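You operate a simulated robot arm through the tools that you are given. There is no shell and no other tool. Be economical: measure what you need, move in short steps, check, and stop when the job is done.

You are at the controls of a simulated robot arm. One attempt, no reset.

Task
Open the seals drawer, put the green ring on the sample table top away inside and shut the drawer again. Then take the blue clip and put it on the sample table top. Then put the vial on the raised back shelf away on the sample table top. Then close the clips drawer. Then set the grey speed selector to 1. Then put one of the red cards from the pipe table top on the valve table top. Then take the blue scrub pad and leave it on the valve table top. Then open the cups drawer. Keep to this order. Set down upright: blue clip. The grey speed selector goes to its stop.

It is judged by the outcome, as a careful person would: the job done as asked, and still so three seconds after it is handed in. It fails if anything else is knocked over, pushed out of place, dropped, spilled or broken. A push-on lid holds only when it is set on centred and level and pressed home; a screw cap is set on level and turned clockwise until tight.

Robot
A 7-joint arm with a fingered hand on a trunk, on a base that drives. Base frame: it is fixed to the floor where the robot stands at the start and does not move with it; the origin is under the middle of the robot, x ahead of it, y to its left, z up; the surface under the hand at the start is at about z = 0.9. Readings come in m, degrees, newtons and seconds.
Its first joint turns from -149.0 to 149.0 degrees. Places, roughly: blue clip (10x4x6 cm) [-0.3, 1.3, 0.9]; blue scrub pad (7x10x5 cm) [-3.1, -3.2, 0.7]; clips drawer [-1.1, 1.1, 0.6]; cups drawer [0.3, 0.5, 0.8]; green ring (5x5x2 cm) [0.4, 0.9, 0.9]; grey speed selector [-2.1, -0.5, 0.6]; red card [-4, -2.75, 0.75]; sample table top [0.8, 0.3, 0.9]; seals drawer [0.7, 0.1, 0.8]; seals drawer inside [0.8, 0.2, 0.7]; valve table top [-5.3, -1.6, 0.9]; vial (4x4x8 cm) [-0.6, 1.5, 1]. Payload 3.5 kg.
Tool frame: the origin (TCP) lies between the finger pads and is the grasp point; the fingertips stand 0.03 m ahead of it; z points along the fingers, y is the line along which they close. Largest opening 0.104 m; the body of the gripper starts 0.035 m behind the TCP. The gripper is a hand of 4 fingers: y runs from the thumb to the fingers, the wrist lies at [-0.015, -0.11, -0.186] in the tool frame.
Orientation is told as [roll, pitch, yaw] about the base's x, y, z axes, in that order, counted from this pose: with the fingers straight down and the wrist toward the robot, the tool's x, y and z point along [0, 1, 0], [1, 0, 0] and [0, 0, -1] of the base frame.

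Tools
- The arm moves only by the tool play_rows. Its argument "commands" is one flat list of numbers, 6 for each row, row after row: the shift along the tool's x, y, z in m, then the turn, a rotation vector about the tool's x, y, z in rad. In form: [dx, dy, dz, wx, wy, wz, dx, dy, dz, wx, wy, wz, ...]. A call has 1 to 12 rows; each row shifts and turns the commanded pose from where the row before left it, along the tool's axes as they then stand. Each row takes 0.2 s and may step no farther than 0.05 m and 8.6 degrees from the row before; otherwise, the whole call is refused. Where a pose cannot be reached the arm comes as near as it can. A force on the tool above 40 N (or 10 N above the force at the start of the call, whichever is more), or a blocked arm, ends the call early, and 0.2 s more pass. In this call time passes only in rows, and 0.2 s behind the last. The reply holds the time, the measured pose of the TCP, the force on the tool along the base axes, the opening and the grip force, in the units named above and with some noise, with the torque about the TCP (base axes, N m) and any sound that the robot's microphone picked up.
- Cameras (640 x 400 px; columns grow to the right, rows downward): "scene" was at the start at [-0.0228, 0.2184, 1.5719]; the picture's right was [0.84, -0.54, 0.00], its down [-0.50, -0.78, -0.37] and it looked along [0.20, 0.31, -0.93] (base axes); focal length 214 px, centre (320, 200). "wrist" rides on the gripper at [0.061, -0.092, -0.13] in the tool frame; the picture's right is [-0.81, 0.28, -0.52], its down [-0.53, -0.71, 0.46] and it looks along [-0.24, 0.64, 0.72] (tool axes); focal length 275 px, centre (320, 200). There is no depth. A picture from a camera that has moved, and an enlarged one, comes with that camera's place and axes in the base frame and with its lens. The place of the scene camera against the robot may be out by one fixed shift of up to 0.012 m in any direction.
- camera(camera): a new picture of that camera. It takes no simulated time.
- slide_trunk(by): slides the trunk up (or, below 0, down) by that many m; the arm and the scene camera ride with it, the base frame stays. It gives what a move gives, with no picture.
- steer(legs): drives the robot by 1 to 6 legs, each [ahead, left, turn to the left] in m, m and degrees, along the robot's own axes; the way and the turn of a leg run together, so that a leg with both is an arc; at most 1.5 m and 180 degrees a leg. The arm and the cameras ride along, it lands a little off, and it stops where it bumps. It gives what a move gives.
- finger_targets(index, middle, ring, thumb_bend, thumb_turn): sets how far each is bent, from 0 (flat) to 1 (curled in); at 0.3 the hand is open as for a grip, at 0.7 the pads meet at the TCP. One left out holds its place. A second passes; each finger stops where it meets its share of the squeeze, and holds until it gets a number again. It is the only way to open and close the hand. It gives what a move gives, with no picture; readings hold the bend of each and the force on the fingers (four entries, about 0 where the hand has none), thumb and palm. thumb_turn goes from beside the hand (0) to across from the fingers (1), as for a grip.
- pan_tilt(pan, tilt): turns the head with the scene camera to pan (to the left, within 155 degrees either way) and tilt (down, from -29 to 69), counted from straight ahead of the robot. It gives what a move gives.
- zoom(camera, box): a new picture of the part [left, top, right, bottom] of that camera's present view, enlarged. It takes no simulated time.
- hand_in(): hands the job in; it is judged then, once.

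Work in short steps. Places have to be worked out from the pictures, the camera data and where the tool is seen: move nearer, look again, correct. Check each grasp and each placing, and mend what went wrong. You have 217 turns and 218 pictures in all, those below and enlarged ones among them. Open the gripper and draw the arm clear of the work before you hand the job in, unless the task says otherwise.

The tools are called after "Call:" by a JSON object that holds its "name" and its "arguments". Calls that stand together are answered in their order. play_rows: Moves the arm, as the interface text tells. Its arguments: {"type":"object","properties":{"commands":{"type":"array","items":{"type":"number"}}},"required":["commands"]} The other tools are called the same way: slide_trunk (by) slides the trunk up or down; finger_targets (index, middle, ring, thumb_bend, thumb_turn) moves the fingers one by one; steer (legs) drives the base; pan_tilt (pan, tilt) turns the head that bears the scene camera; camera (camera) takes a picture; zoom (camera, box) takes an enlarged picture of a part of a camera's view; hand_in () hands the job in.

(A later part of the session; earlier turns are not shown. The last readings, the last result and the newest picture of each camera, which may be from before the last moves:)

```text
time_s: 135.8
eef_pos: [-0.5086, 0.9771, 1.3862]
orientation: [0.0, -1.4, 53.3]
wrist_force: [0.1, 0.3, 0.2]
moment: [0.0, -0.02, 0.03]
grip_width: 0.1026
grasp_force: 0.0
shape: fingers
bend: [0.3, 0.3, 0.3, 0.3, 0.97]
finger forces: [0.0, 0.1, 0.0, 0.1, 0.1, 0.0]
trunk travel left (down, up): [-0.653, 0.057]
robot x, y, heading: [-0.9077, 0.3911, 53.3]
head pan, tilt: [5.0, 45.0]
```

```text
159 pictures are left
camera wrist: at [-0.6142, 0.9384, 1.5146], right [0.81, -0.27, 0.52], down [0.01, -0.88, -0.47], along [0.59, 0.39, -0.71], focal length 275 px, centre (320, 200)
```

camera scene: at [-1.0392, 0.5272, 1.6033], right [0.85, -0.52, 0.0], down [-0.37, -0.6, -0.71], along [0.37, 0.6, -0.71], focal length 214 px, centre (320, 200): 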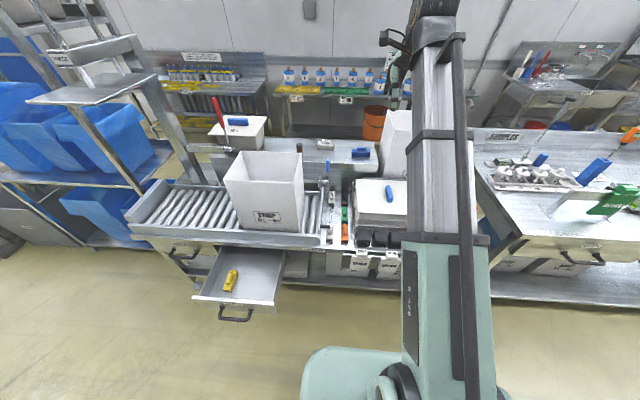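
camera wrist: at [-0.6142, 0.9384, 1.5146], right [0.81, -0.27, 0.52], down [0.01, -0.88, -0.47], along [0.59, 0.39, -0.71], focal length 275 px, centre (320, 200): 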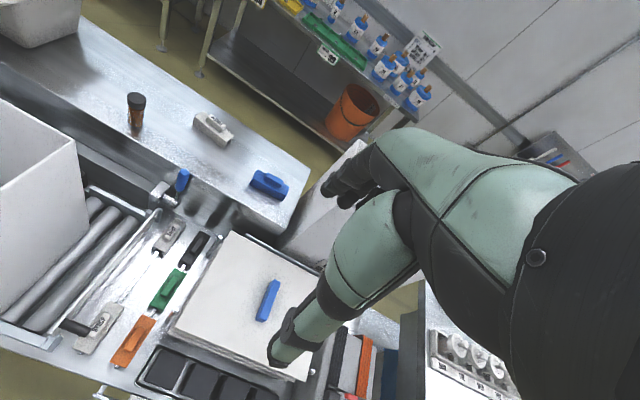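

Call:
{"name": "zoom", "arguments": {"camera": "wrist", "box": [80, 70, 320, 220]}}

Call:
{"name": "zoom", "arguments": {"camera": "scene", "box": [290, 120, 410, 195]}}

```text
2.67 times, centred on (200, 145) of wrist
camera zoom: at [-0.6142, 0.9384, 1.5146], right [0.81, -0.27, 0.52], down [0.01, -0.88, -0.47], along [0.59, 0.39, -0.71], focal length 734 px, centre (640, 347)
```

zoom: 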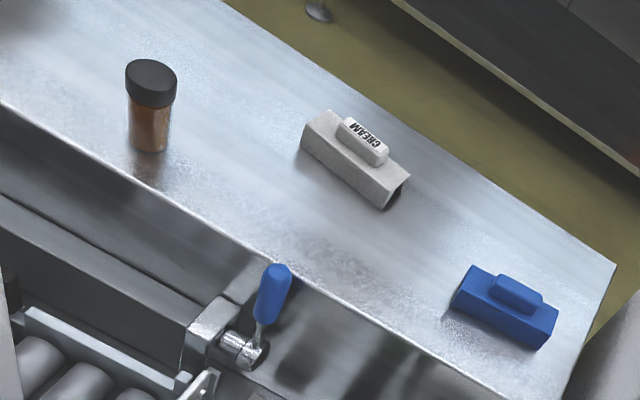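

```text
5.33 times, centred on (350, 158) of scene
camera zoom: at [-1.0392, 0.5272, 1.6033], right [0.85, -0.52, 0.0], down [-0.37, -0.6, -0.71], along [0.37, 0.6, -0.71], focal length 1144 px, centre (160, 427)
```

zoom: 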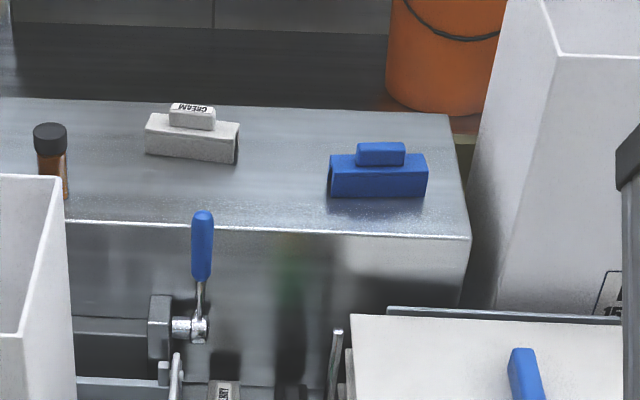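

The blue clip is an inverted-U block with a handle, at about [-0.286, 1.308], top z≈0.95, lying along the shelf. I drive 0.2 m nearer and move over it.

Call:
{"name": "steer", "arguments": {"legs": [[0.2, 0, 0]]}}

Call:
{"name": "play_rows", "arguments": {"commands": [0, 0.045, 0, 0, 0, 0, 0, 0.045, 0, 0, 0, 0, 0, 0.045, 0, 0, 0, 0, 0, 0.03, 0, 0, 0, 0, 0, 0, 0.05, 0, 0, 0, 0, 0, 0.05, 0, 0, 0]}}

Call:
{"name": "camera", "arguments": {"camera": "wrist"}}

Call:
{"name": "camera", "arguments": {"camera": "scene"}}

```text
time_s: 137.4
eef_pos: [-0.388, 1.1393, 1.3857]
orientation: [0.0, -1.3, 53.2]
wrist_force: [0.1, -0.1, -0.3]
moment: [-0.05, 0.03, -0.03]
grip_width: 0.1028
grasp_force: 0.0
shape: fingers
bend: [0.3, 0.3, 0.3, 0.3, 0.97]
finger forces: [0.1, 0.0, 0.0, 0.0, 0.0, 0.1]
trunk travel left (down, up): [-0.653, 0.057]
robot x, y, heading: [-0.7939, 0.5515, 53.2]
head pan, tilt: [5.0, 45.0]
```

```text
time_s: 138.8
eef_pos: [-0.2886, 1.2718, 1.2899]
orientation: [0.1, -1.4, 53.3]
wrist_force: [0.5, 0.4, -0.2]
moment: [0.0, -0.01, -0.02]
grip_width: 0.1028
grasp_force: 0.0
shape: fingers
bend: [0.3, 0.3, 0.3, 0.3, 0.97]
finger forces: [0.0, 0.1, 0.1, 0.0, 0.1, 0.0]
trunk travel left (down, up): [-0.653, 0.057]
robot x, y, heading: [-0.7901, 0.5538, 53.4]
head pan, tilt: [5.0, 45.0]
```

```text
156 pictures are left
camera wrist: at [-0.3937, 1.233, 1.4187], right [0.81, -0.28, 0.52], down [0.01, -0.88, -0.47], along [0.59, 0.39, -0.71], focal length 275 px, centre (320, 200)
```

wrist: 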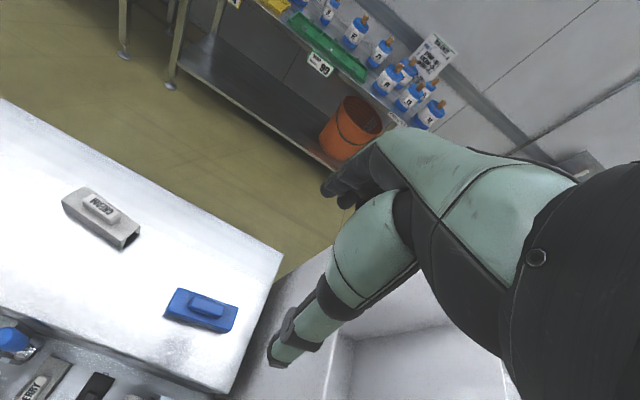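

```text
155 pictures are left
camera scene: at [-0.919, 0.6883, 1.6034], right [0.85, -0.53, 0.0], down [-0.37, -0.6, -0.71], along [0.37, 0.6, -0.71], focal length 214 px, centre (320, 200)
```

scene: 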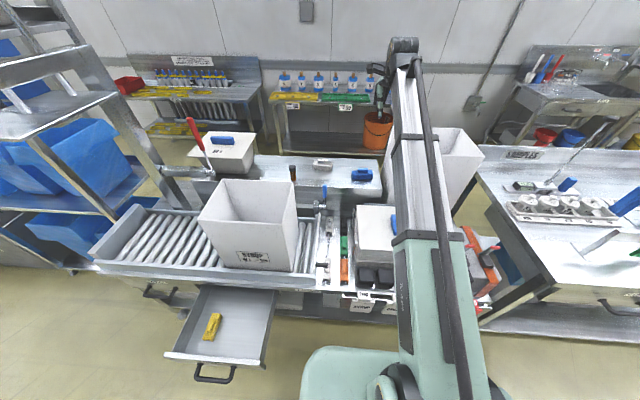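

Call:
{"name": "zoom", "arguments": {"camera": "wrist", "box": [140, 220, 460, 400]}}

Call:
{"name": "zoom", "arguments": {"camera": "scene", "box": [300, 90, 500, 215]}}

```text
2.00 times, centred on (300, 310) of wrist
camera zoom: at [-0.3937, 1.233, 1.4187], right [0.81, -0.28, 0.52], down [0.01, -0.88, -0.47], along [0.59, 0.39, -0.71], focal length 551 px, centre (360, -20)
```

zoom: 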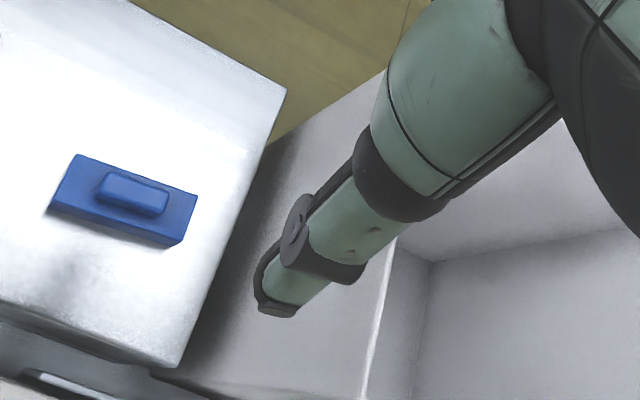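

```text
3.20 times, centred on (400, 152) of scene
camera zoom: at [-0.919, 0.6883, 1.6034], right [0.85, -0.53, 0.0], down [-0.37, -0.6, -0.71], along [0.37, 0.6, -0.71], focal length 686 px, centre (64, 352)
```

zoom: 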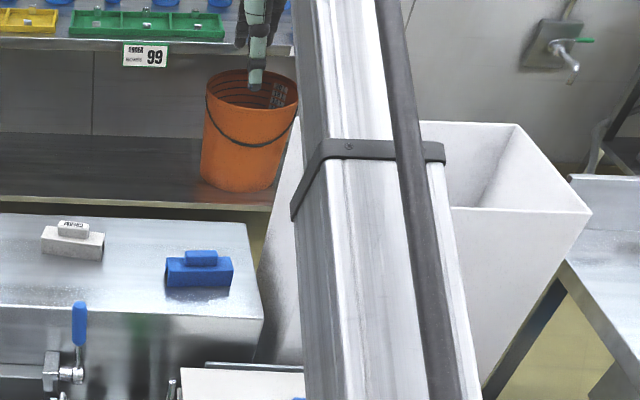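

The bin's rim flares near the clip's right. I shift the base 5 cm left so the forearm keeps clear, then centre over the clip.

Call:
{"name": "steer", "arguments": {"legs": [[0, 0.05, 0]]}}

Call:
{"name": "camera", "arguments": {"camera": "wrist"}}

```text
time_s: 139.7
eef_pos: [-0.3308, 1.3028, 1.2899]
orientation: [0.1, -1.4, 53.4]
wrist_force: [-0.2, -0.7, -0.6]
moment: [-0.01, -0.03, -0.03]
grip_width: 0.1029
grasp_force: 0.0
shape: fingers
bend: [0.3, 0.3, 0.3, 0.3, 0.97]
finger forces: [0.0, 0.1, 0.0, 0.1, 0.0, 0.0]
trunk travel left (down, up): [-0.653, 0.057]
robot x, y, heading: [-0.8305, 0.5844, 53.3]
head pan, tilt: [5.0, 45.0]
```

```text
152 pictures are left
camera wrist: at [-0.4355, 1.2638, 1.419], right [0.81, -0.27, 0.52], down [0.01, -0.88, -0.47], along [0.59, 0.39, -0.71], focal length 275 px, centre (320, 200)
```

wrist: 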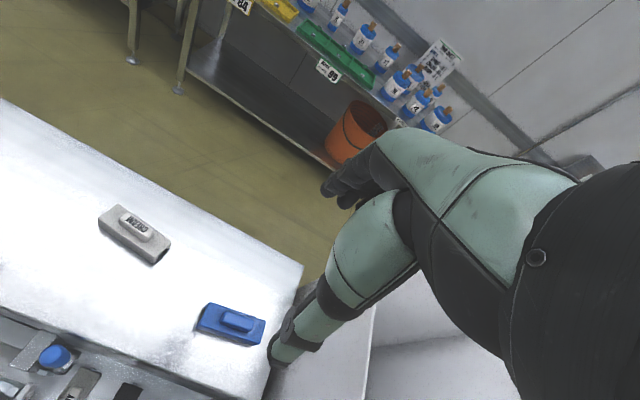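

Clip handle at about [-0.284, 1.303]. I correct and descend to z≈1.0.

Call:
{"name": "play_rows", "arguments": {"commands": [-0.019, 0.013, 0.02, 0.012, 0, 0, -0.019, 0.013, 0.02, 0.012, 0, 0, 0, 0, 0.05, 0, 0, 0, 0, 0, 0.05, 0, 0, 0, 0, 0, 0.05, 0, 0, 0, 0, 0, 0.05, 0, 0, 0, 0, 0, 0.04, 0, 0, 0]}}

Call:
{"name": "camera", "arguments": {"camera": "wrist"}}

Call:
{"name": "zoom", "arguments": {"camera": "scene", "box": [300, 90, 500, 215]}}

```text
time_s: 141.3
eef_pos: [-0.2835, 1.3017, 1.011]
orientation: [0.1, -0.1, 53.3]
wrist_force: [0.1, -0.6, -0.7]
moment: [0.01, -0.03, 0.0]
grip_width: 0.1029
grasp_force: 0.1
shape: fingers
bend: [0.3, 0.3, 0.3, 0.3, 0.97]
finger forces: [0.0, 0.2, 0.0, 0.0, 0.1, 0.0]
trunk travel left (down, up): [-0.653, 0.057]
robot x, y, heading: [-0.8317, 0.5809, 53.1]
head pan, tilt: [5.0, 45.0]
```

```text
151 pictures are left
camera wrist: at [-0.3871, 1.2652, 1.1414], right [0.81, -0.26, 0.52], down [0.0, -0.89, -0.46], along [0.58, 0.37, -0.72], focal length 275 px, centre (320, 200)
```

wrist: 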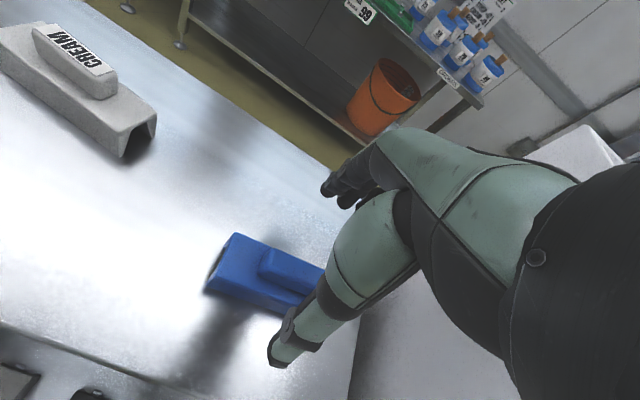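

```text
3.20 times, centred on (400, 152) of scene
camera zoom: at [-0.9591, 0.718, 1.6033], right [0.85, -0.53, 0.0], down [-0.37, -0.6, -0.71], along [0.37, 0.6, -0.71], focal length 686 px, centre (64, 352)
```

zoom: 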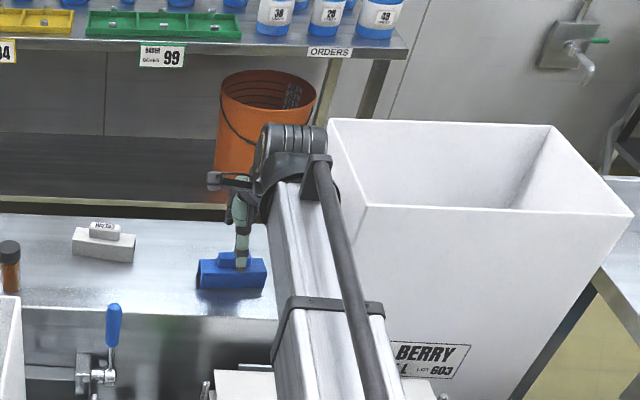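

Aligned. I descend 6 cm and close on the body.

Call:
{"name": "play_rows", "arguments": {"commands": [-0.004, -0.001, 0.03, 0, 0, 0, 0, 0, 0.02, 0, 0, 0, 0, 0, 0.013, 0, 0, 0]}}

Call:
{"name": "finger_targets", "arguments": {"index": 0.7, "middle": 0.7, "ring": 0.7, "thumb_bend": 0.7}}

Call:
{"name": "camera", "arguments": {"camera": "wrist"}}

Call:
{"name": "zoom", "arguments": {"camera": "scene", "box": [340, 120, 420, 190]}}

```text
time_s: 142.1
eef_pos: [-0.2804, 1.2965, 0.9499]
orientation: [0.1, -0.2, 53.3]
wrist_force: [0.2, -1.8, 8.5]
moment: [0.42, -0.38, 0.0]
grip_width: 0.1028
grasp_force: 4.5
shape: fingers
bend: [0.3, 0.3, 0.3, 0.3, 0.97]
finger forces: [0.0, 9.5, 0.0, 0.1, 0.1, 0.0]
trunk travel left (down, up): [-0.653, 0.057]
robot x, y, heading: [-0.8327, 0.5799, 53.2]
head pan, tilt: [5.0, 45.0]
```

```text
time_s: 143.0
eef_pos: [-0.2805, 1.2997, 0.9528]
orientation: [0.2, -0.8, 53.2]
wrist_force: [0.8, 2.4, 18.3]
moment: [0.34, -0.14, -0.03]
grip_width: 0.0329
grasp_force: 19.7
shape: fingers
bend: [0.57, 0.4, 0.67, 0.61, 0.96]
finger forces: [14.5, 4.7, 3.1, 0.0, 17.2, 0.0]
trunk travel left (down, up): [-0.653, 0.057]
robot x, y, heading: [-0.8331, 0.5791, 53.2]
head pan, tilt: [5.0, 45.0]
stopped: the force on the tool passed its limit at 41 N (the readings are from after the stop); the commanded pose is now the measured one
```

```text
149 pictures are left
camera wrist: at [-0.3842, 1.2612, 1.0828], right [0.81, -0.27, 0.52], down [0.0, -0.88, -0.47], along [0.58, 0.38, -0.72], focal length 275 px, centre (320, 200)
```

wrist: 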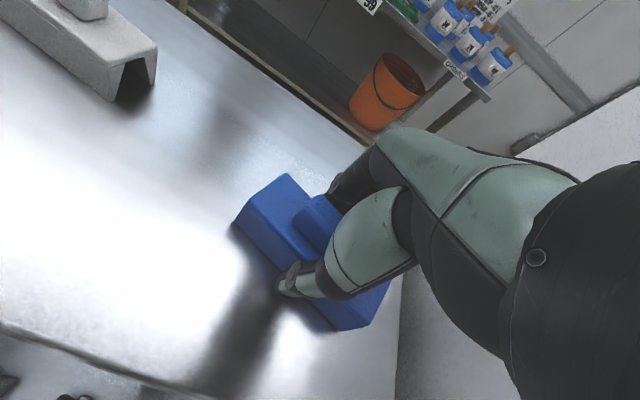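

```text
5.71 times, centred on (380, 155) of scene
camera zoom: at [-0.9605, 0.7163, 1.6031], right [0.85, -0.53, 0.0], down [-0.37, -0.6, -0.71], along [0.37, 0.6, -0.71], focal length 1226 px, centre (-23, 457)
```

zoom: 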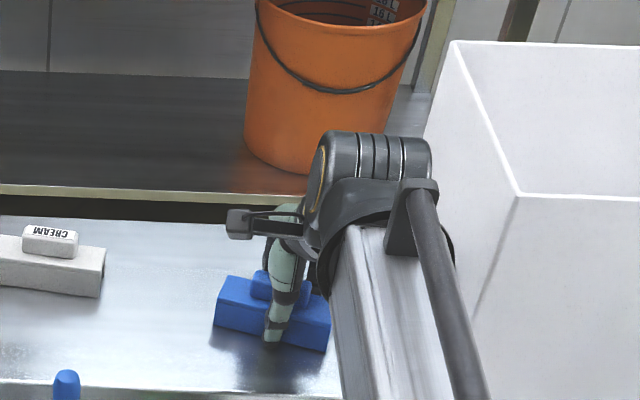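

The longest finger touched the shelf (shelf is nearer z≈0.92). The clip is gripped between index and thumb; I lift gently and check.

Call:
{"name": "play_rows", "arguments": {"commands": [0, 0, -0.01, 0, 0, 0, 0, 0, -0.02, 0, 0, 0]}}

Call:
{"name": "camera", "arguments": {"camera": "wrist"}}

Call:
{"name": "zoom", "arguments": {"camera": "scene", "box": [340, 120, 420, 190]}}

```text
time_s: 143.6
eef_pos: [-0.2797, 1.2985, 0.9799]
orientation: [0.3, -0.3, 53.3]
wrist_force: [0.1, -0.1, 0.4]
moment: [-0.02, 0.0, 0.01]
grip_width: 0.0331
grasp_force: 10.6
shape: fingers
bend: [0.57, 0.41, 0.67, 0.61, 0.96]
finger forces: [7.4, 0.1, 3.1, 0.0, 10.6, 0.0]
trunk travel left (down, up): [-0.653, 0.057]
robot x, y, heading: [-0.8309, 0.5816, 53.3]
head pan, tilt: [5.0, 45.0]
```

```text
147 pictures are left
camera wrist: at [-0.3833, 1.2615, 1.1099], right [0.81, -0.27, 0.52], down [0.0, -0.89, -0.46], along [0.58, 0.38, -0.72], focal length 275 px, centre (320, 200)
```

wrist: 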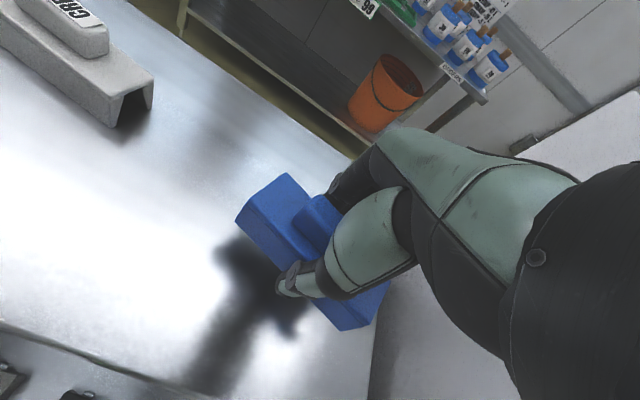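

```text
5.71 times, centred on (380, 155) of scene
camera zoom: at [-0.959, 0.7181, 1.6031], right [0.85, -0.53, 0.0], down [-0.37, -0.6, -0.71], along [0.37, 0.6, -0.71], focal length 1226 px, centre (-23, 457)
```

zoom: 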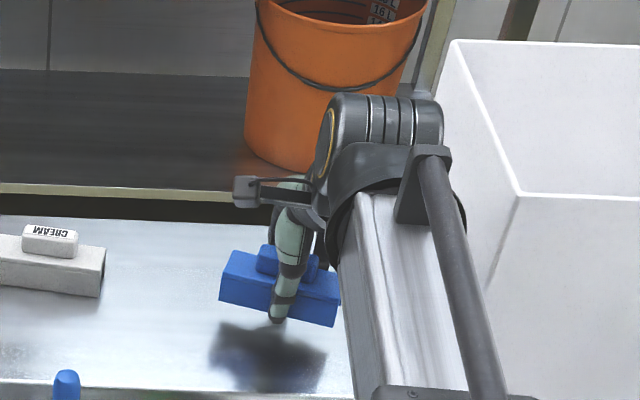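

It lifts, upright. I firm up the grip with the middle finger too, then raise.

Call:
{"name": "finger_targets", "arguments": {"index": 0.75, "middle": 0.75, "ring": 0.75, "thumb_bend": 0.75}}

Call:
{"name": "play_rows", "arguments": {"commands": [0, 0, -0.04, 0, 0, 0, 0, 0, -0.05, 0, 0, 0, 0, 0, -0.05, 0, 0, 0, 0, 0, -0.05, 0, 0, 0, 0, 0, -0.05, 0, 0, 0, 0, 0, -0.05, 0, 0, 0, 0, -0.03, -0.03, 0, 0, 0]}}

Call:
{"name": "camera", "arguments": {"camera": "wrist"}}

```text
time_s: 144.6
eef_pos: [-0.2798, 1.2982, 0.9802]
orientation: [0.3, -0.3, 53.4]
wrist_force: [-0.6, -0.6, -0.5]
moment: [-0.03, 0.05, 0.03]
grip_width: 0.0329
grasp_force: 22.1
shape: fingers
bend: [0.59, 0.65, 0.73, 0.61, 0.93]
finger forces: [9.8, 7.5, 5.0, 0.0, 22.3, 0.0]
trunk travel left (down, up): [-0.653, 0.057]
robot x, y, heading: [-0.8284, 0.5842, 53.5]
head pan, tilt: [5.0, 45.0]
```

```text
time_s: 146.2
eef_pos: [-0.2994, 1.2705, 1.2988]
orientation: [0.2, -0.5, 53.3]
wrist_force: [0.3, -0.7, -0.3]
moment: [0.01, 0.01, 0.01]
grip_width: 0.0327
grasp_force: 21.3
shape: fingers
bend: [0.59, 0.65, 0.73, 0.61, 0.93]
finger forces: [9.7, 7.4, 5.0, 0.0, 22.2, 0.0]
trunk travel left (down, up): [-0.653, 0.057]
robot x, y, heading: [-0.8333, 0.582, 53.5]
head pan, tilt: [5.0, 45.0]
```

```text
145 pictures are left
camera wrist: at [-0.4031, 1.2339, 1.4296], right [0.81, -0.27, 0.52], down [0.0, -0.89, -0.46], along [0.58, 0.38, -0.72], focal length 275 px, centre (320, 200)
```

wrist: 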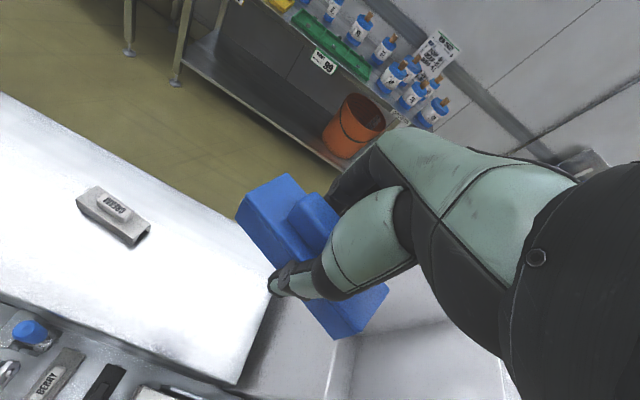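

Secure. I retract the arm, drive back and right to the sample table, and survey for a free spot.

Call:
{"name": "play_rows", "arguments": {"commands": [0, -0.05, 0, 0, 0, 0, 0, -0.05, 0, 0, 0, 0, 0, -0.05, 0, 0, 0, 0, 0, -0.04, -0.02, 0, 0, 0]}}

Call:
{"name": "steer", "arguments": {"legs": [[-0.35, 0, 0], [0, -0.65, 0], [0, -0.65, 0]]}}

Call:
{"name": "pan_tilt", "arguments": {"pan": 0, "tilt": 45}}

Call:
{"name": "camera", "arguments": {"camera": "scene"}}

Call:
{"name": "camera", "arguments": {"camera": "wrist"}}

```text
time_s: 147.2
eef_pos: [-0.413, 1.1185, 1.3176]
orientation: [0.2, -0.4, 53.4]
wrist_force: [0.4, -0.1, -0.6]
moment: [-0.02, 0.0, -0.03]
grip_width: 0.0326
grasp_force: 22.1
shape: fingers
bend: [0.59, 0.65, 0.73, 0.61, 0.93]
finger forces: [9.5, 7.5, 5.0, 0.0, 22.1, 0.0]
trunk travel left (down, up): [-0.653, 0.057]
robot x, y, heading: [-0.8283, 0.588, 53.1]
head pan, tilt: [5.0, 45.0]
```

```text
time_s: 155.9
eef_pos: [0.4227, 0.0653, 1.3167]
orientation: [0.2, -0.4, 53.3]
wrist_force: [-0.3, 0.3, 0.6]
moment: [-0.02, -0.03, 0.02]
grip_width: 0.0326
grasp_force: 21.7
shape: fingers
bend: [0.59, 0.65, 0.73, 0.61, 0.93]
finger forces: [9.6, 7.4, 5.1, 0.0, 22.1, 0.0]
trunk travel left (down, up): [-0.653, 0.057]
robot x, y, heading: [0.004, -0.4743, 53.4]
head pan, tilt: [5.0, 45.0]
```

```text
time_s: 156.5
eef_pos: [0.4213, 0.0656, 1.3168]
orientation: [0.1, -0.3, 53.3]
wrist_force: [-0.4, 0.3, -0.9]
moment: [-0.01, -0.01, -0.01]
grip_width: 0.0328
grasp_force: 22.1
shape: fingers
bend: [0.59, 0.65, 0.73, 0.61, 0.93]
finger forces: [9.6, 7.5, 5.0, 0.0, 22.1, 0.1]
trunk travel left (down, up): [-0.653, 0.057]
robot x, y, heading: [0.0013, -0.473, 53.4]
head pan, tilt: [0.0, 45.0]
```

```text
144 pictures are left
camera scene: at [-0.1187, -0.3413, 1.6033], right [0.8, -0.6, 0.0], down [-0.42, -0.57, -0.71], along [0.42, 0.57, -0.71], focal length 214 px, centre (320, 200)
```

scene: 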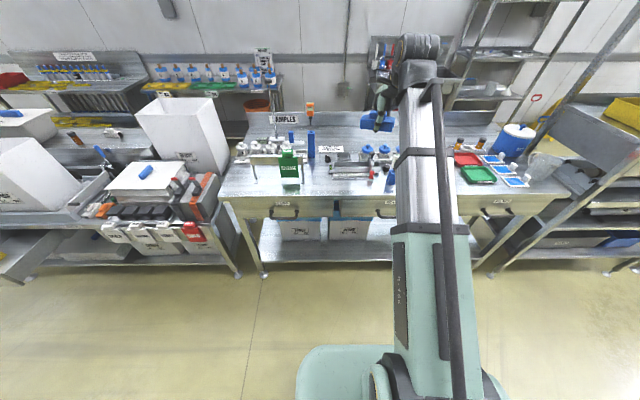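

```text
143 pictures are left
camera wrist: at [0.3182, 0.0281, 1.4473], right [0.81, -0.27, 0.52], down [0.0, -0.89, -0.46], along [0.58, 0.38, -0.72], focal length 275 px, centre (320, 200)
```

wrist: 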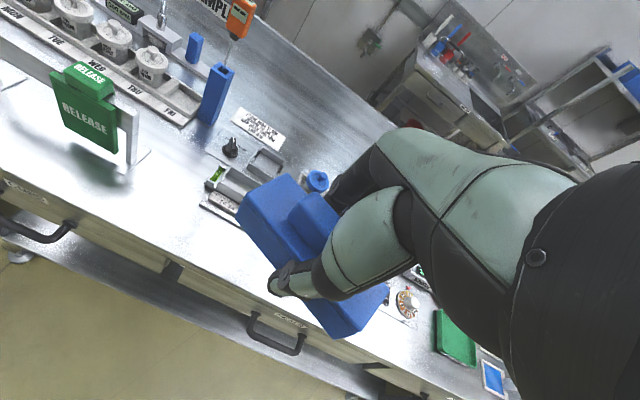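

The free strip between the RELEASE stand and the ruler tray (t≈0.125, n≈0.475) suits the clip. I line up there.

Call:
{"name": "steer", "arguments": {"legs": [[0.1, 0.17, 0]]}}

Call:
{"name": "play_rows", "arguments": {"commands": [0, 0.04, 0, 0, 0, 0, 0, 0.04, 0, 0, 0, 0, 0, 0, 0.05, 0, 0, 0, 0, 0, 0.05, 0, 0, 0, 0, 0, 0.05, 0, 0, 0]}}

Call:
{"name": "camera", "arguments": {"camera": "wrist"}}

Call:
{"name": "camera", "arguments": {"camera": "scene"}}

```text
time_s: 158.1
eef_pos: [0.3434, 0.2465, 1.3169]
orientation: [0.1, -0.4, 53.3]
wrist_force: [-1.4, -0.1, 0.4]
moment: [-0.02, 0.02, 0.0]
grip_width: 0.0326
grasp_force: 21.9
shape: fingers
bend: [0.59, 0.65, 0.73, 0.61, 0.93]
finger forces: [9.6, 7.5, 5.0, 0.1, 22.2, 0.0]
trunk travel left (down, up): [-0.653, 0.057]
robot x, y, heading: [-0.073, -0.2905, 53.4]
head pan, tilt: [0.0, 45.0]
```

```text
time_s: 159.3
eef_pos: [0.3929, 0.3121, 1.1656]
orientation: [0.2, -0.4, 53.4]
wrist_force: [-0.2, 0.1, -0.5]
moment: [0.01, -0.03, 0.03]
grip_width: 0.0327
grasp_force: 22.1
shape: fingers
bend: [0.59, 0.65, 0.73, 0.61, 0.93]
finger forces: [9.4, 7.7, 4.9, 0.1, 22.0, 0.0]
trunk travel left (down, up): [-0.653, 0.057]
robot x, y, heading: [-0.0715, -0.2925, 53.3]
head pan, tilt: [0.0, 45.0]
```

```text
142 pictures are left
camera wrist: at [0.2886, 0.275, 1.2959], right [0.81, -0.27, 0.52], down [0.0, -0.89, -0.46], along [0.58, 0.38, -0.72], focal length 275 px, centre (320, 200)
```

wrist: 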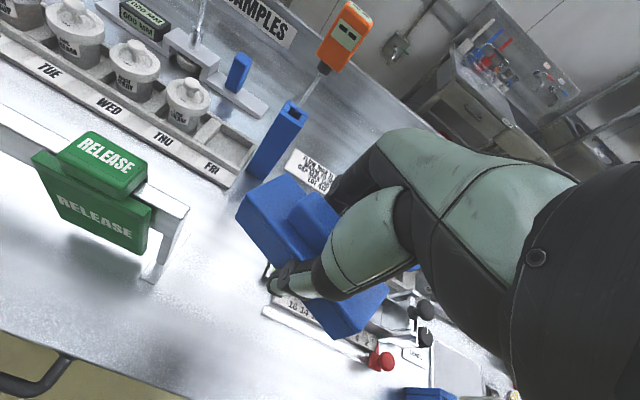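

```text
141 pictures are left
camera scene: at [-0.1966, -0.1598, 1.6034], right [0.8, -0.6, 0.0], down [-0.42, -0.57, -0.71], along [0.42, 0.57, -0.71], focal length 214 px, centre (320, 200)
```

scene: 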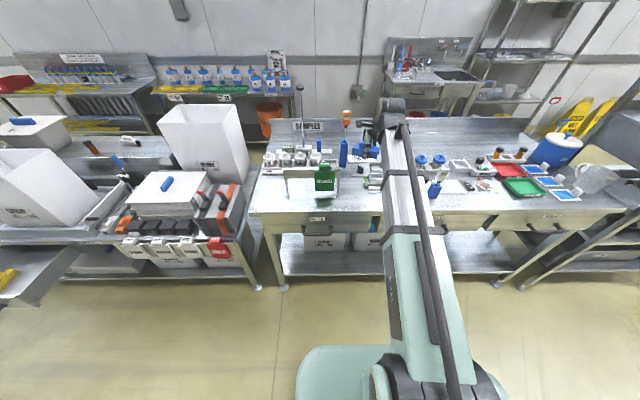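

Clear all round. I lower to about z 0.97, then feel for the table.

Call:
{"name": "play_rows", "arguments": {"commands": [0, -0.005, 0.05, 0, 0, 0, 0, 0, 0.05, 0, 0, 0, 0, 0, 0.05, 0, 0, 0, 0, 0, 0.04, 0, 0, 0]}}

Call:
{"name": "play_rows", "arguments": {"commands": [0, 0, 0.008, 0, 0, 0, 0, 0, 0.008, 0, 0, 0, 0, 0, 0.006, 0, 0, 0, 0, 0, 0.005, 0, 0, 0, 0, 0, 0.005, 0, 0, 0]}}

Call:
{"name": "camera", "arguments": {"camera": "wrist"}}

Call:
{"name": "zoom", "arguments": {"camera": "scene", "box": [320, 130, 440, 220]}}

```text
refused: row 1 steps farther than a row can; nothing moved
```

```text
time_s: 160.5
eef_pos: [0.3911, 0.3123, 1.1345]
orientation: [0.3, -0.4, 53.3]
wrist_force: [0.4, 0.0, -0.4]
moment: [0.0, 0.02, 0.02]
grip_width: 0.0328
grasp_force: 21.9
shape: fingers
bend: [0.59, 0.65, 0.73, 0.61, 0.93]
finger forces: [9.4, 7.6, 4.8, 0.0, 21.9, 0.0]
trunk travel left (down, up): [-0.653, 0.057]
robot x, y, heading: [-0.0754, -0.2962, 53.4]
head pan, tilt: [0.0, 45.0]
```

```text
140 pictures are left
camera wrist: at [0.2884, 0.2747, 1.266], right [0.81, -0.27, 0.52], down [0.0, -0.89, -0.46], along [0.58, 0.38, -0.72], focal length 275 px, centre (320, 200)
```

wrist: 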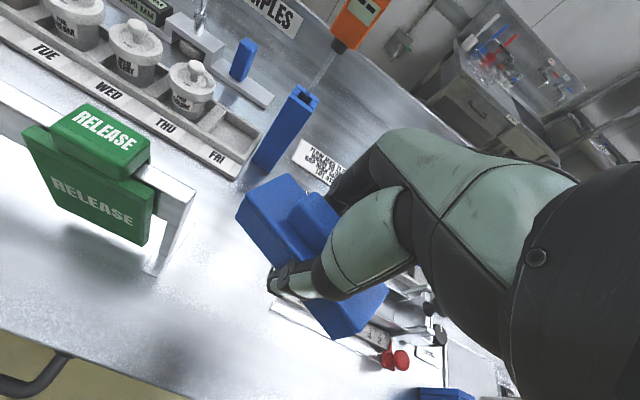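

```text
4.44 times, centred on (380, 175) of scene
camera zoom: at [-0.1968, -0.16, 1.6033], right [0.8, -0.6, 0.0], down [-0.42, -0.57, -0.71], along [0.42, 0.57, -0.71], focal length 953 px, centre (53, 311)
```

zoom: 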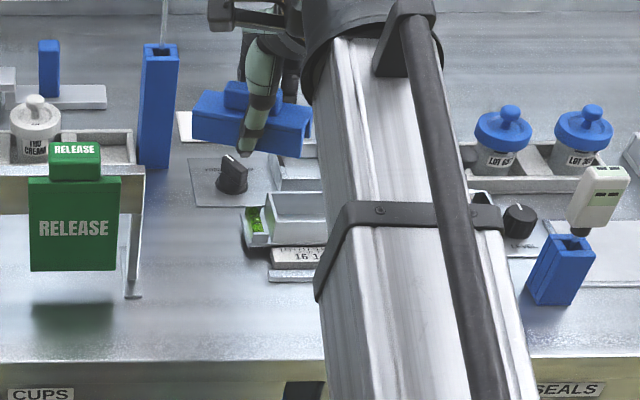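

I nudge 1 cm left and back from the ruler, then descend.

Call:
{"name": "play_rows", "arguments": {"commands": [0.008, -0.012, 0.03, 0, 0, 0, 0, 0, 0.045, 0, 0, 0, 0, 0, 0.045, 0, 0, 0, 0, 0, 0.035, 0, 0, 0]}}

Call:
{"name": "play_rows", "arguments": {"commands": [0, 0, 0.008, 0, 0, 0, 0, 0, 0.008, 0, 0, 0, 0, 0, 0.006, 0, 0, 0, 0, 0, 0.005, 0, 0, 0]}}

Call:
{"name": "camera", "arguments": {"camera": "wrist"}}

Call:
{"name": "zoom", "arguments": {"camera": "scene", "box": [320, 130, 440, 220]}}

```text
time_s: 161.5
eef_pos: [0.3782, 0.3072, 0.9805]
orientation: [0.2, -0.4, 53.3]
wrist_force: [0.4, 0.1, -0.2]
moment: [-0.02, 0.01, 0.02]
grip_width: 0.0326
grasp_force: 22.2
shape: fingers
bend: [0.59, 0.65, 0.73, 0.61, 0.93]
finger forces: [9.3, 7.7, 4.8, 0.0, 21.8, 0.1]
trunk travel left (down, up): [-0.653, 0.057]
robot x, y, heading: [-0.0743, -0.293, 53.4]
head pan, tilt: [0.0, 45.0]
```

```text
time_s: 162.5
eef_pos: [0.3785, 0.3086, 0.953]
orientation: [0.2, -0.4, 53.3]
wrist_force: [0.5, 0.6, 0.9]
moment: [-0.03, -0.01, 0.01]
grip_width: 0.0323
grasp_force: 22.4
shape: fingers
bend: [0.59, 0.65, 0.73, 0.61, 0.93]
finger forces: [9.1, 7.7, 4.9, 0.0, 21.9, 0.0]
trunk travel left (down, up): [-0.653, 0.057]
robot x, y, heading: [-0.0753, -0.292, 53.4]
head pan, tilt: [0.0, 45.0]
```

```text
138 pictures are left
camera wrist: at [0.2751, 0.2715, 1.0838], right [0.81, -0.27, 0.52], down [0.0, -0.89, -0.46], along [0.58, 0.38, -0.72], focal length 275 px, centre (320, 200)
```

wrist: 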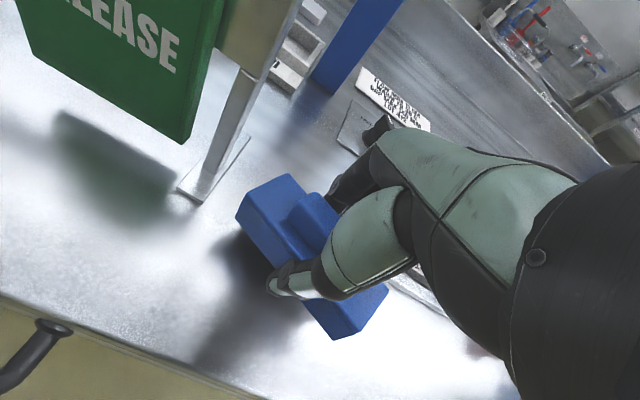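

```text
4.44 times, centred on (380, 175) of scene
camera zoom: at [-0.1967, -0.16, 1.6033], right [0.8, -0.6, 0.0], down [-0.42, -0.57, -0.71], along [0.42, 0.57, -0.71], focal length 953 px, centre (53, 311)
```

zoom: 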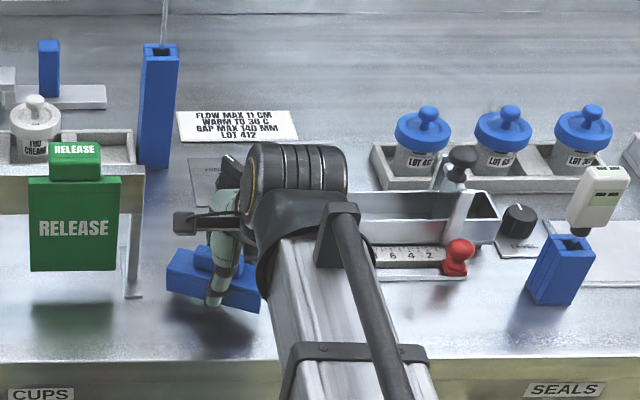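

Still above the table; I lower further in small steps.

Call:
{"name": "play_rows", "arguments": {"commands": [0, 0, 0.005, 0, 0, 0, 0, 0, 0.005, 0, 0, 0, 0, 0, 0.004, 0, 0, 0, 0, 0, 0.004, 0, 0, 0]}}

```text
time_s: 163.5
eef_pos: [0.379, 0.3095, 0.9353]
orientation: [0.2, -0.5, 53.3]
wrist_force: [0.0, -0.2, 0.1]
moment: [0.03, 0.04, -0.01]
grip_width: 0.0327
grasp_force: 21.7
shape: fingers
bend: [0.59, 0.65, 0.73, 0.61, 0.93]
finger forces: [9.3, 7.6, 4.9, 0.0, 21.8, 0.0]
trunk travel left (down, up): [-0.653, 0.057]
robot x, y, heading: [-0.0732, -0.2909, 53.4]
head pan, tilt: [0.0, 45.0]
```

Call:
{"name": "play_rows", "arguments": {"commands": [0, 0, 0.004, 0, 0, 0, 0, 0, 0.004, 0, 0, 0, 0, 0, 0.003, 0, 0, 0]}}

Call:
{"name": "zoom", "arguments": {"camera": "scene", "box": [330, 160, 410, 210]}}

```text
time_s: 164.2
eef_pos: [0.3798, 0.309, 0.9332]
orientation: [0.3, -1.1, 53.1]
wrist_force: [0.2, -0.8, 25.0]
moment: [-0.43, 0.7, 0.01]
grip_width: 0.0324
grasp_force: 31.7
shape: fingers
bend: [0.6, 0.66, 0.74, 0.63, 0.93]
finger forces: [9.5, 7.2, 4.2, 0.0, 43.5, 0.0]
trunk travel left (down, up): [-0.653, 0.057]
robot x, y, heading: [-0.0753, -0.2856, 53.3]
head pan, tilt: [0.0, 45.0]
stopped in row 3: the force on the tool passed its limit at 46 N (the readings are from after the stop); the commanded pose is now the measured one
```

```text
8.00 times, centred on (370, 185) of scene
camera zoom: at [-0.1983, -0.162, 1.6036], right [0.8, -0.6, 0.0], down [-0.42, -0.57, -0.71], along [0.42, 0.57, -0.71], focal length 1716 px, centre (-80, 320)
```

zoom: 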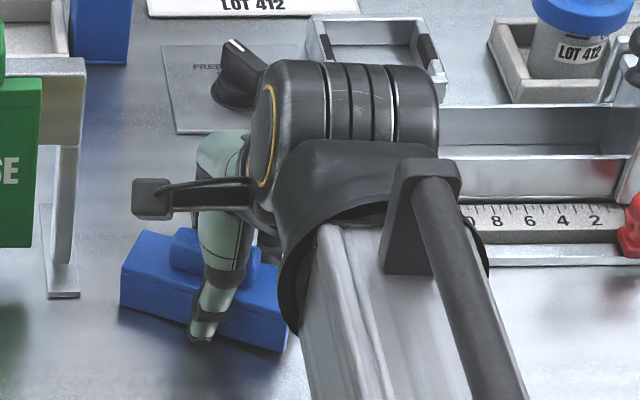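

Touching the table at z≈0.933. I ease 3 mm up, release, and withdraw upward.

Call:
{"name": "play_rows", "arguments": {"commands": [0, 0, -0.003, 0, 0, 0]}}

Call:
{"name": "finger_targets", "arguments": {"index": 0.35, "middle": 0.35, "ring": 0.35, "thumb_bend": 0.35}}

Call:
{"name": "play_rows", "arguments": {"commands": [0, 0, -0.03, 0, 0, 0, 0, 0, -0.05, 0, 0, 0, 0, 0, -0.05, 0, 0, 0, 0, 0, -0.05, 0, 0, 0, 0, 0, -0.05, 0, 0, 0, 0, 0, -0.05, 0, 0, 0, 0, 0, -0.05, 0, 0, 0]}}

Call:
{"name": "camera", "arguments": {"camera": "wrist"}}

Call:
{"name": "zoom", "arguments": {"camera": "scene", "box": [310, 140, 450, 220]}}

```text
time_s: 164.6
eef_pos: [0.3801, 0.3092, 0.9335]
orientation: [0.3, -0.9, 53.3]
wrist_force: [1.2, 0.2, 10.9]
moment: [-0.03, 0.27, -0.01]
grip_width: 0.0324
grasp_force: 25.7
shape: fingers
bend: [0.6, 0.66, 0.74, 0.63, 0.92]
finger forces: [10.5, 7.4, 4.4, 0.1, 29.9, 0.0]
trunk travel left (down, up): [-0.653, 0.057]
robot x, y, heading: [-0.0722, -0.2939, 53.4]
head pan, tilt: [0.0, 45.0]
```

```text
time_s: 165.6
eef_pos: [0.3801, 0.3089, 0.9344]
orientation: [0.2, -0.8, 53.2]
wrist_force: [-0.1, 0.6, -1.0]
moment: [0.0, 0.0, 0.01]
grip_width: 0.0904
grasp_force: 0.0
shape: fingers
bend: [0.35, 0.35, 0.35, 0.35, 0.97]
finger forces: [0.1, 0.0, 0.0, 0.0, 0.0, 0.0]
trunk travel left (down, up): [-0.653, 0.057]
robot x, y, heading: [-0.073, -0.2904, 53.1]
head pan, tilt: [0.0, 45.0]
```

```text
time_s: 167.2
eef_pos: [0.378, 0.3039, 1.2637]
orientation: [0.3, -0.8, 53.2]
wrist_force: [-0.7, 1.1, -0.5]
moment: [0.02, -0.02, 0.0]
grip_width: 0.0902
grasp_force: 0.1
shape: fingers
bend: [0.35, 0.35, 0.35, 0.35, 0.97]
finger forces: [0.0, 0.0, 0.0, 0.0, 0.1, 0.0]
trunk travel left (down, up): [-0.653, 0.057]
robot x, y, heading: [-0.0745, -0.2902, 53.5]
head pan, tilt: [0.0, 45.0]
```

```text
135 pictures are left
camera wrist: at [0.2742, 0.2661, 1.3941], right [0.81, -0.27, 0.52], down [0.0, -0.88, -0.47], along [0.58, 0.38, -0.72], focal length 275 px, centre (320, 200)
```

wrist: 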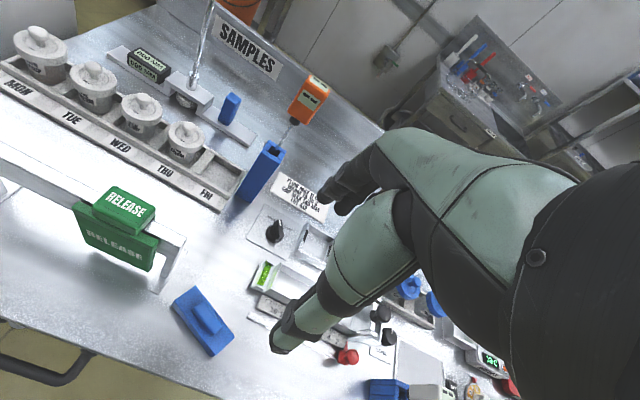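

```text
4.57 times, centred on (380, 180) of scene
camera zoom: at [-0.1969, -0.1602, 1.6032], right [0.8, -0.6, 0.0], down [-0.42, -0.57, -0.71], along [0.42, 0.57, -0.71], focal length 980 px, centre (46, 291)
```

zoom: 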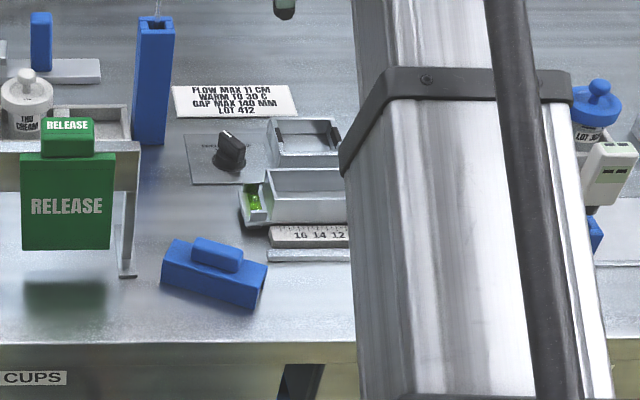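

The clip stands upright on the sample table. Next the vial: I raise, back off a bit, and return to the clips table.

Call:
{"name": "play_rows", "arguments": {"commands": [0, -0.03, -0.03, 0, 0, 0, 0, -0.03, -0.03, 0, 0, 0, 0, 0, -0.04, 0, 0, 0]}}

Call:
{"name": "steer", "arguments": {"legs": [[-0.1, 0, 0], [0, 0.6, 0], [0, 0.56, 0], [0.25, 0, 0]]}}

Call:
{"name": "pan_tilt", "arguments": {"pan": 15, "tilt": 45}}

Call:
{"name": "camera", "arguments": {"camera": "scene"}}

Call:
{"name": "camera", "arguments": {"camera": "wrist"}}

```text
time_s: 168.0
eef_pos: [0.3404, 0.2552, 1.3621]
orientation: [0.3, -0.7, 53.2]
wrist_force: [0.5, -0.3, 0.2]
moment: [0.01, -0.01, 0.03]
grip_width: 0.0904
grasp_force: 0.1
shape: fingers
bend: [0.35, 0.35, 0.35, 0.35, 0.97]
finger forces: [0.0, 0.1, 0.0, 0.0, 0.0, 0.0]
trunk travel left (down, up): [-0.653, 0.057]
robot x, y, heading: [-0.0713, -0.2908, 53.4]
head pan, tilt: [0.0, 45.0]
```

```text
time_s: 176.4
eef_pos: [-0.4999, 1.0645, 1.3614]
orientation: [0.2, -0.8, 53.1]
wrist_force: [-0.2, -0.3, -0.7]
moment: [0.0, -0.02, -0.02]
grip_width: 0.0904
grasp_force: 0.0
shape: fingers
bend: [0.35, 0.35, 0.35, 0.35, 0.97]
finger forces: [0.0, 0.0, 0.0, 0.0, 0.1, 0.0]
trunk travel left (down, up): [-0.653, 0.057]
robot x, y, heading: [-0.9138, 0.5184, 53.2]
head pan, tilt: [0.0, 45.0]
```

```text
time_s: 177.2
eef_pos: [-0.5003, 1.0644, 1.3632]
orientation: [0.2, -0.8, 53.2]
wrist_force: [-0.3, 0.0, -0.8]
moment: [0.02, 0.05, 0.05]
grip_width: 0.0904
grasp_force: 0.0
shape: fingers
bend: [0.35, 0.35, 0.35, 0.35, 0.97]
finger forces: [0.1, 0.0, 0.0, 0.0, 0.1, 0.0]
trunk travel left (down, up): [-0.653, 0.057]
robot x, y, heading: [-0.9157, 0.5192, 53.3]
head pan, tilt: [15.0, 45.0]
```

```text
133 pictures are left
camera scene: at [-1.0567, 0.6602, 1.6033], right [0.93, -0.37, 0.0], down [-0.26, -0.66, -0.71], along [0.26, 0.66, -0.71], focal length 214 px, centre (320, 200)
```

scene: 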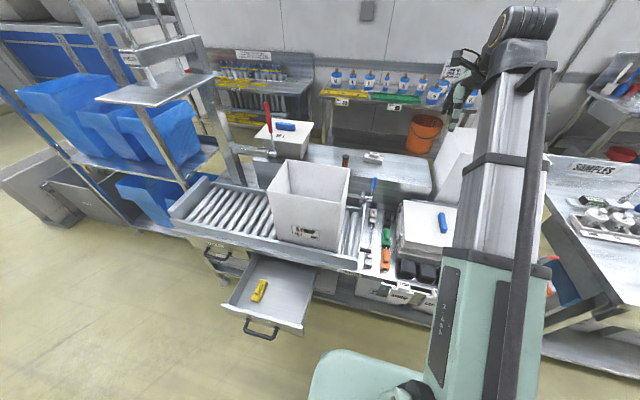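

```text
132 pictures are left
camera wrist: at [-0.6045, 1.027, 1.4917], right [0.81, -0.27, 0.52], down [0.0, -0.88, -0.47], along [0.59, 0.38, -0.72], focal length 275 px, centre (320, 200)
```

wrist: 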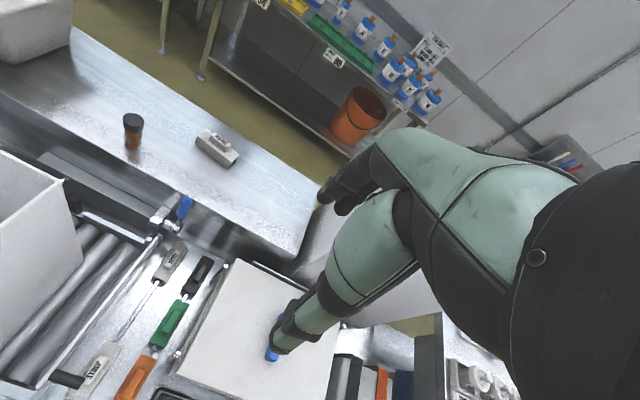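

Vial at about [-0.584, 1.459], base z≈0.91. I drive 0.1 m nearer, yaw the hand 28° left (wrist on the right, clear of the bin) and move over the vial.

Call:
{"name": "steer", "arguments": {"legs": [[0.1, 0, 0]]}}

Call:
{"name": "play_rows", "arguments": {"commands": [0, 0, 0, 0.003, 0, -0.122, 0, 0, 0, 0.003, 0, -0.122, 0, 0, 0, 0.003, 0, -0.122, 0, 0, 0, 0.003, 0, -0.122]}}

```text
time_s: 178.3
eef_pos: [-0.4399, 1.1459, 1.3602]
orientation: [0.3, -0.7, 53.2]
wrist_force: [0.2, 0.0, -0.7]
moment: [-0.03, -0.01, 0.02]
grip_width: 0.0902
grasp_force: 0.2
shape: fingers
bend: [0.35, 0.35, 0.35, 0.35, 0.97]
finger forces: [0.0, 0.0, 0.1, 0.1, 0.1, 0.0]
trunk travel left (down, up): [-0.653, 0.057]
robot x, y, heading: [-0.8571, 0.5983, 53.3]
head pan, tilt: [15.0, 45.0]
```

```text
time_s: 179.3
eef_pos: [-0.4415, 1.1458, 1.3621]
orientation: [0.0, -0.2, 81.2]
wrist_force: [-0.2, -0.2, 0.1]
moment: [0.01, 0.0, 0.03]
grip_width: 0.0907
grasp_force: 0.1
shape: fingers
bend: [0.35, 0.35, 0.35, 0.35, 0.97]
finger forces: [0.1, 0.1, 0.1, 0.0, 0.0, 0.1]
trunk travel left (down, up): [-0.653, 0.057]
robot x, y, heading: [-0.8556, 0.5947, 53.4]
head pan, tilt: [15.0, 45.0]
```

Call:
{"name": "play_rows", "arguments": {"commands": [0.0236, 0.0359, 0, 0, 0, 0, 0.0236, 0.0359, 0, 0, 0, 0, 0.0236, 0.0359, 0, 0, 0, 0, 0.0236, 0.0359, 0, 0, 0, 0, 0.0236, 0.0359, 0, 0, 0, 0, 0.0236, 0.0359, 0, 0, 0, 0, 0.0236, 0.0359, 0, 0, 0, 0, 0.0236, 0.0359, 0, 0, 0, 0, 0, 0, 0.04, 0, 0, 0, 0, 0, 0.05, 0, 0, 0, 0, 0, 0.05, 0, 0, 0]}}

Call:
{"name": "finger_targets", "arguments": {"index": 0.3, "middle": 0.3, "ring": 0.3, "thumb_bend": 0.3}}

Call:
{"name": "camera", "arguments": {"camera": "wrist"}}

Call:
{"name": "zoom", "arguments": {"camera": "scene", "box": [260, 100, 460, 225]}}

```text
time_s: 181.7
eef_pos: [-0.5841, 1.4586, 1.2235]
orientation: [0.0, -0.2, 81.2]
wrist_force: [-0.3, -0.5, 0.4]
moment: [0.01, 0.0, 0.01]
grip_width: 0.0904
grasp_force: 0.0
shape: fingers
bend: [0.35, 0.35, 0.35, 0.35, 0.97]
finger forces: [0.0, 0.1, 0.0, 0.0, 0.1, 0.0]
trunk travel left (down, up): [-0.653, 0.057]
robot x, y, heading: [-0.8545, 0.6004, 53.3]
head pan, tilt: [15.0, 45.0]
```

```text
time_s: 182.7
eef_pos: [-0.5842, 1.4572, 1.2242]
orientation: [0.0, -0.2, 81.2]
wrist_force: [0.1, -0.3, 0.2]
moment: [0.04, 0.03, -0.03]
grip_width: 0.1027
grasp_force: 0.0
shape: fingers
bend: [0.3, 0.3, 0.3, 0.3, 0.97]
finger forces: [0.0, 0.0, 0.1, 0.1, 0.1, 0.0]
trunk travel left (down, up): [-0.653, 0.057]
robot x, y, heading: [-0.8578, 0.597, 52.9]
head pan, tilt: [15.0, 45.0]
```

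```text
131 pictures are left
camera wrist: at [-0.6584, 1.3773, 1.3544], right [0.84, 0.15, 0.52], down [0.42, -0.79, -0.46], along [0.34, 0.6, -0.72], focal length 275 px, centre (320, 200)
```

wrist: 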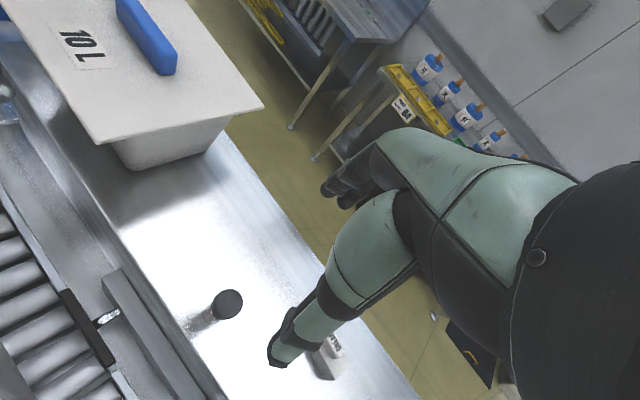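

```text
3.20 times, centred on (360, 162) of scene
camera zoom: at [-0.9971, 0.7402, 1.6033], right [0.93, -0.37, 0.0], down [-0.26, -0.66, -0.71], along [0.26, 0.66, -0.71], focal length 686 px, centre (192, 320)
```

zoom: 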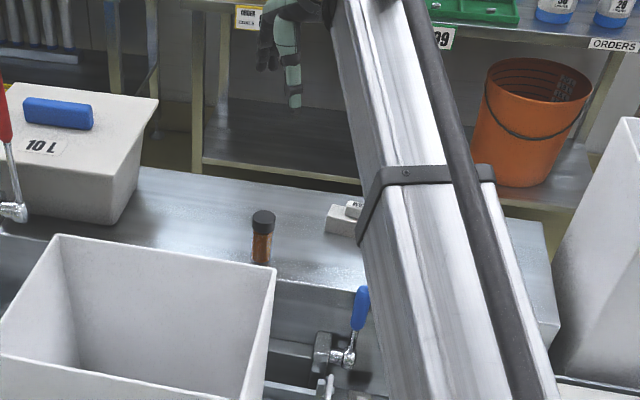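

Centred on the vial (cap at [-0.585, 1.464]). I lower to z≈1.05.

Call:
{"name": "play_rows", "arguments": {"commands": [0, 0.006, 0.04, 0, 0, 0, 0, 0, 0.045, 0, 0, 0, 0, 0, 0.045, 0, 0, 0, 0, 0, 0.04, 0, 0, 0]}}

Call:
{"name": "camera", "arguments": {"camera": "wrist"}}

Call:
{"name": "zoom", "arguments": {"camera": "scene", "box": [260, 100, 460, 225]}}

```text
time_s: 183.7
eef_pos: [-0.5827, 1.4656, 1.0542]
orientation: [0.0, -0.2, 81.3]
wrist_force: [0.2, 0.0, 0.0]
moment: [0.0, -0.03, -0.03]
grip_width: 0.1026
grasp_force: 0.1
shape: fingers
bend: [0.3, 0.3, 0.3, 0.3, 0.97]
finger forces: [0.0, 0.1, 0.0, 0.0, 0.0, 0.0]
trunk travel left (down, up): [-0.653, 0.057]
robot x, y, heading: [-0.8548, 0.5969, 53.2]
head pan, tilt: [15.0, 45.0]
```

```text
129 pictures are left
camera wrist: at [-0.6571, 1.3838, 1.1837], right [0.84, 0.15, 0.52], down [0.42, -0.78, -0.46], along [0.34, 0.6, -0.72], focal length 275 px, centre (320, 200)
```

wrist: 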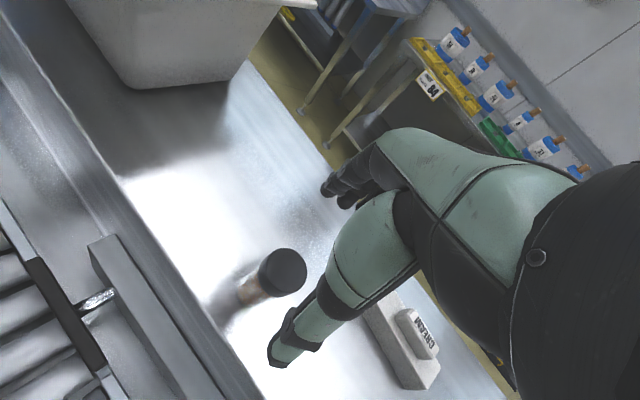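

```text
3.20 times, centred on (360, 162) of scene
camera zoom: at [-0.9971, 0.7404, 1.6033], right [0.93, -0.37, 0.0], down [-0.26, -0.66, -0.71], along [0.26, 0.66, -0.71], focal length 686 px, centre (192, 320)
```

zoom: 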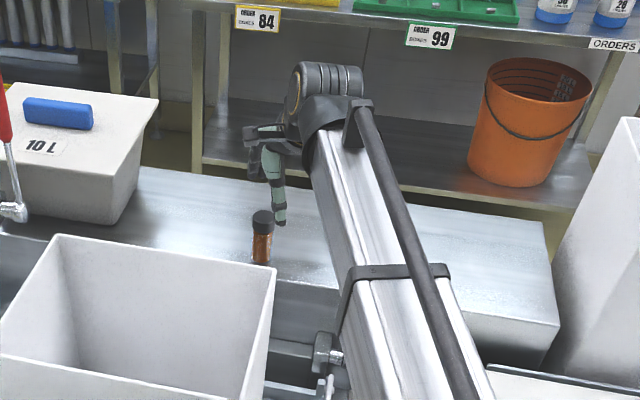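

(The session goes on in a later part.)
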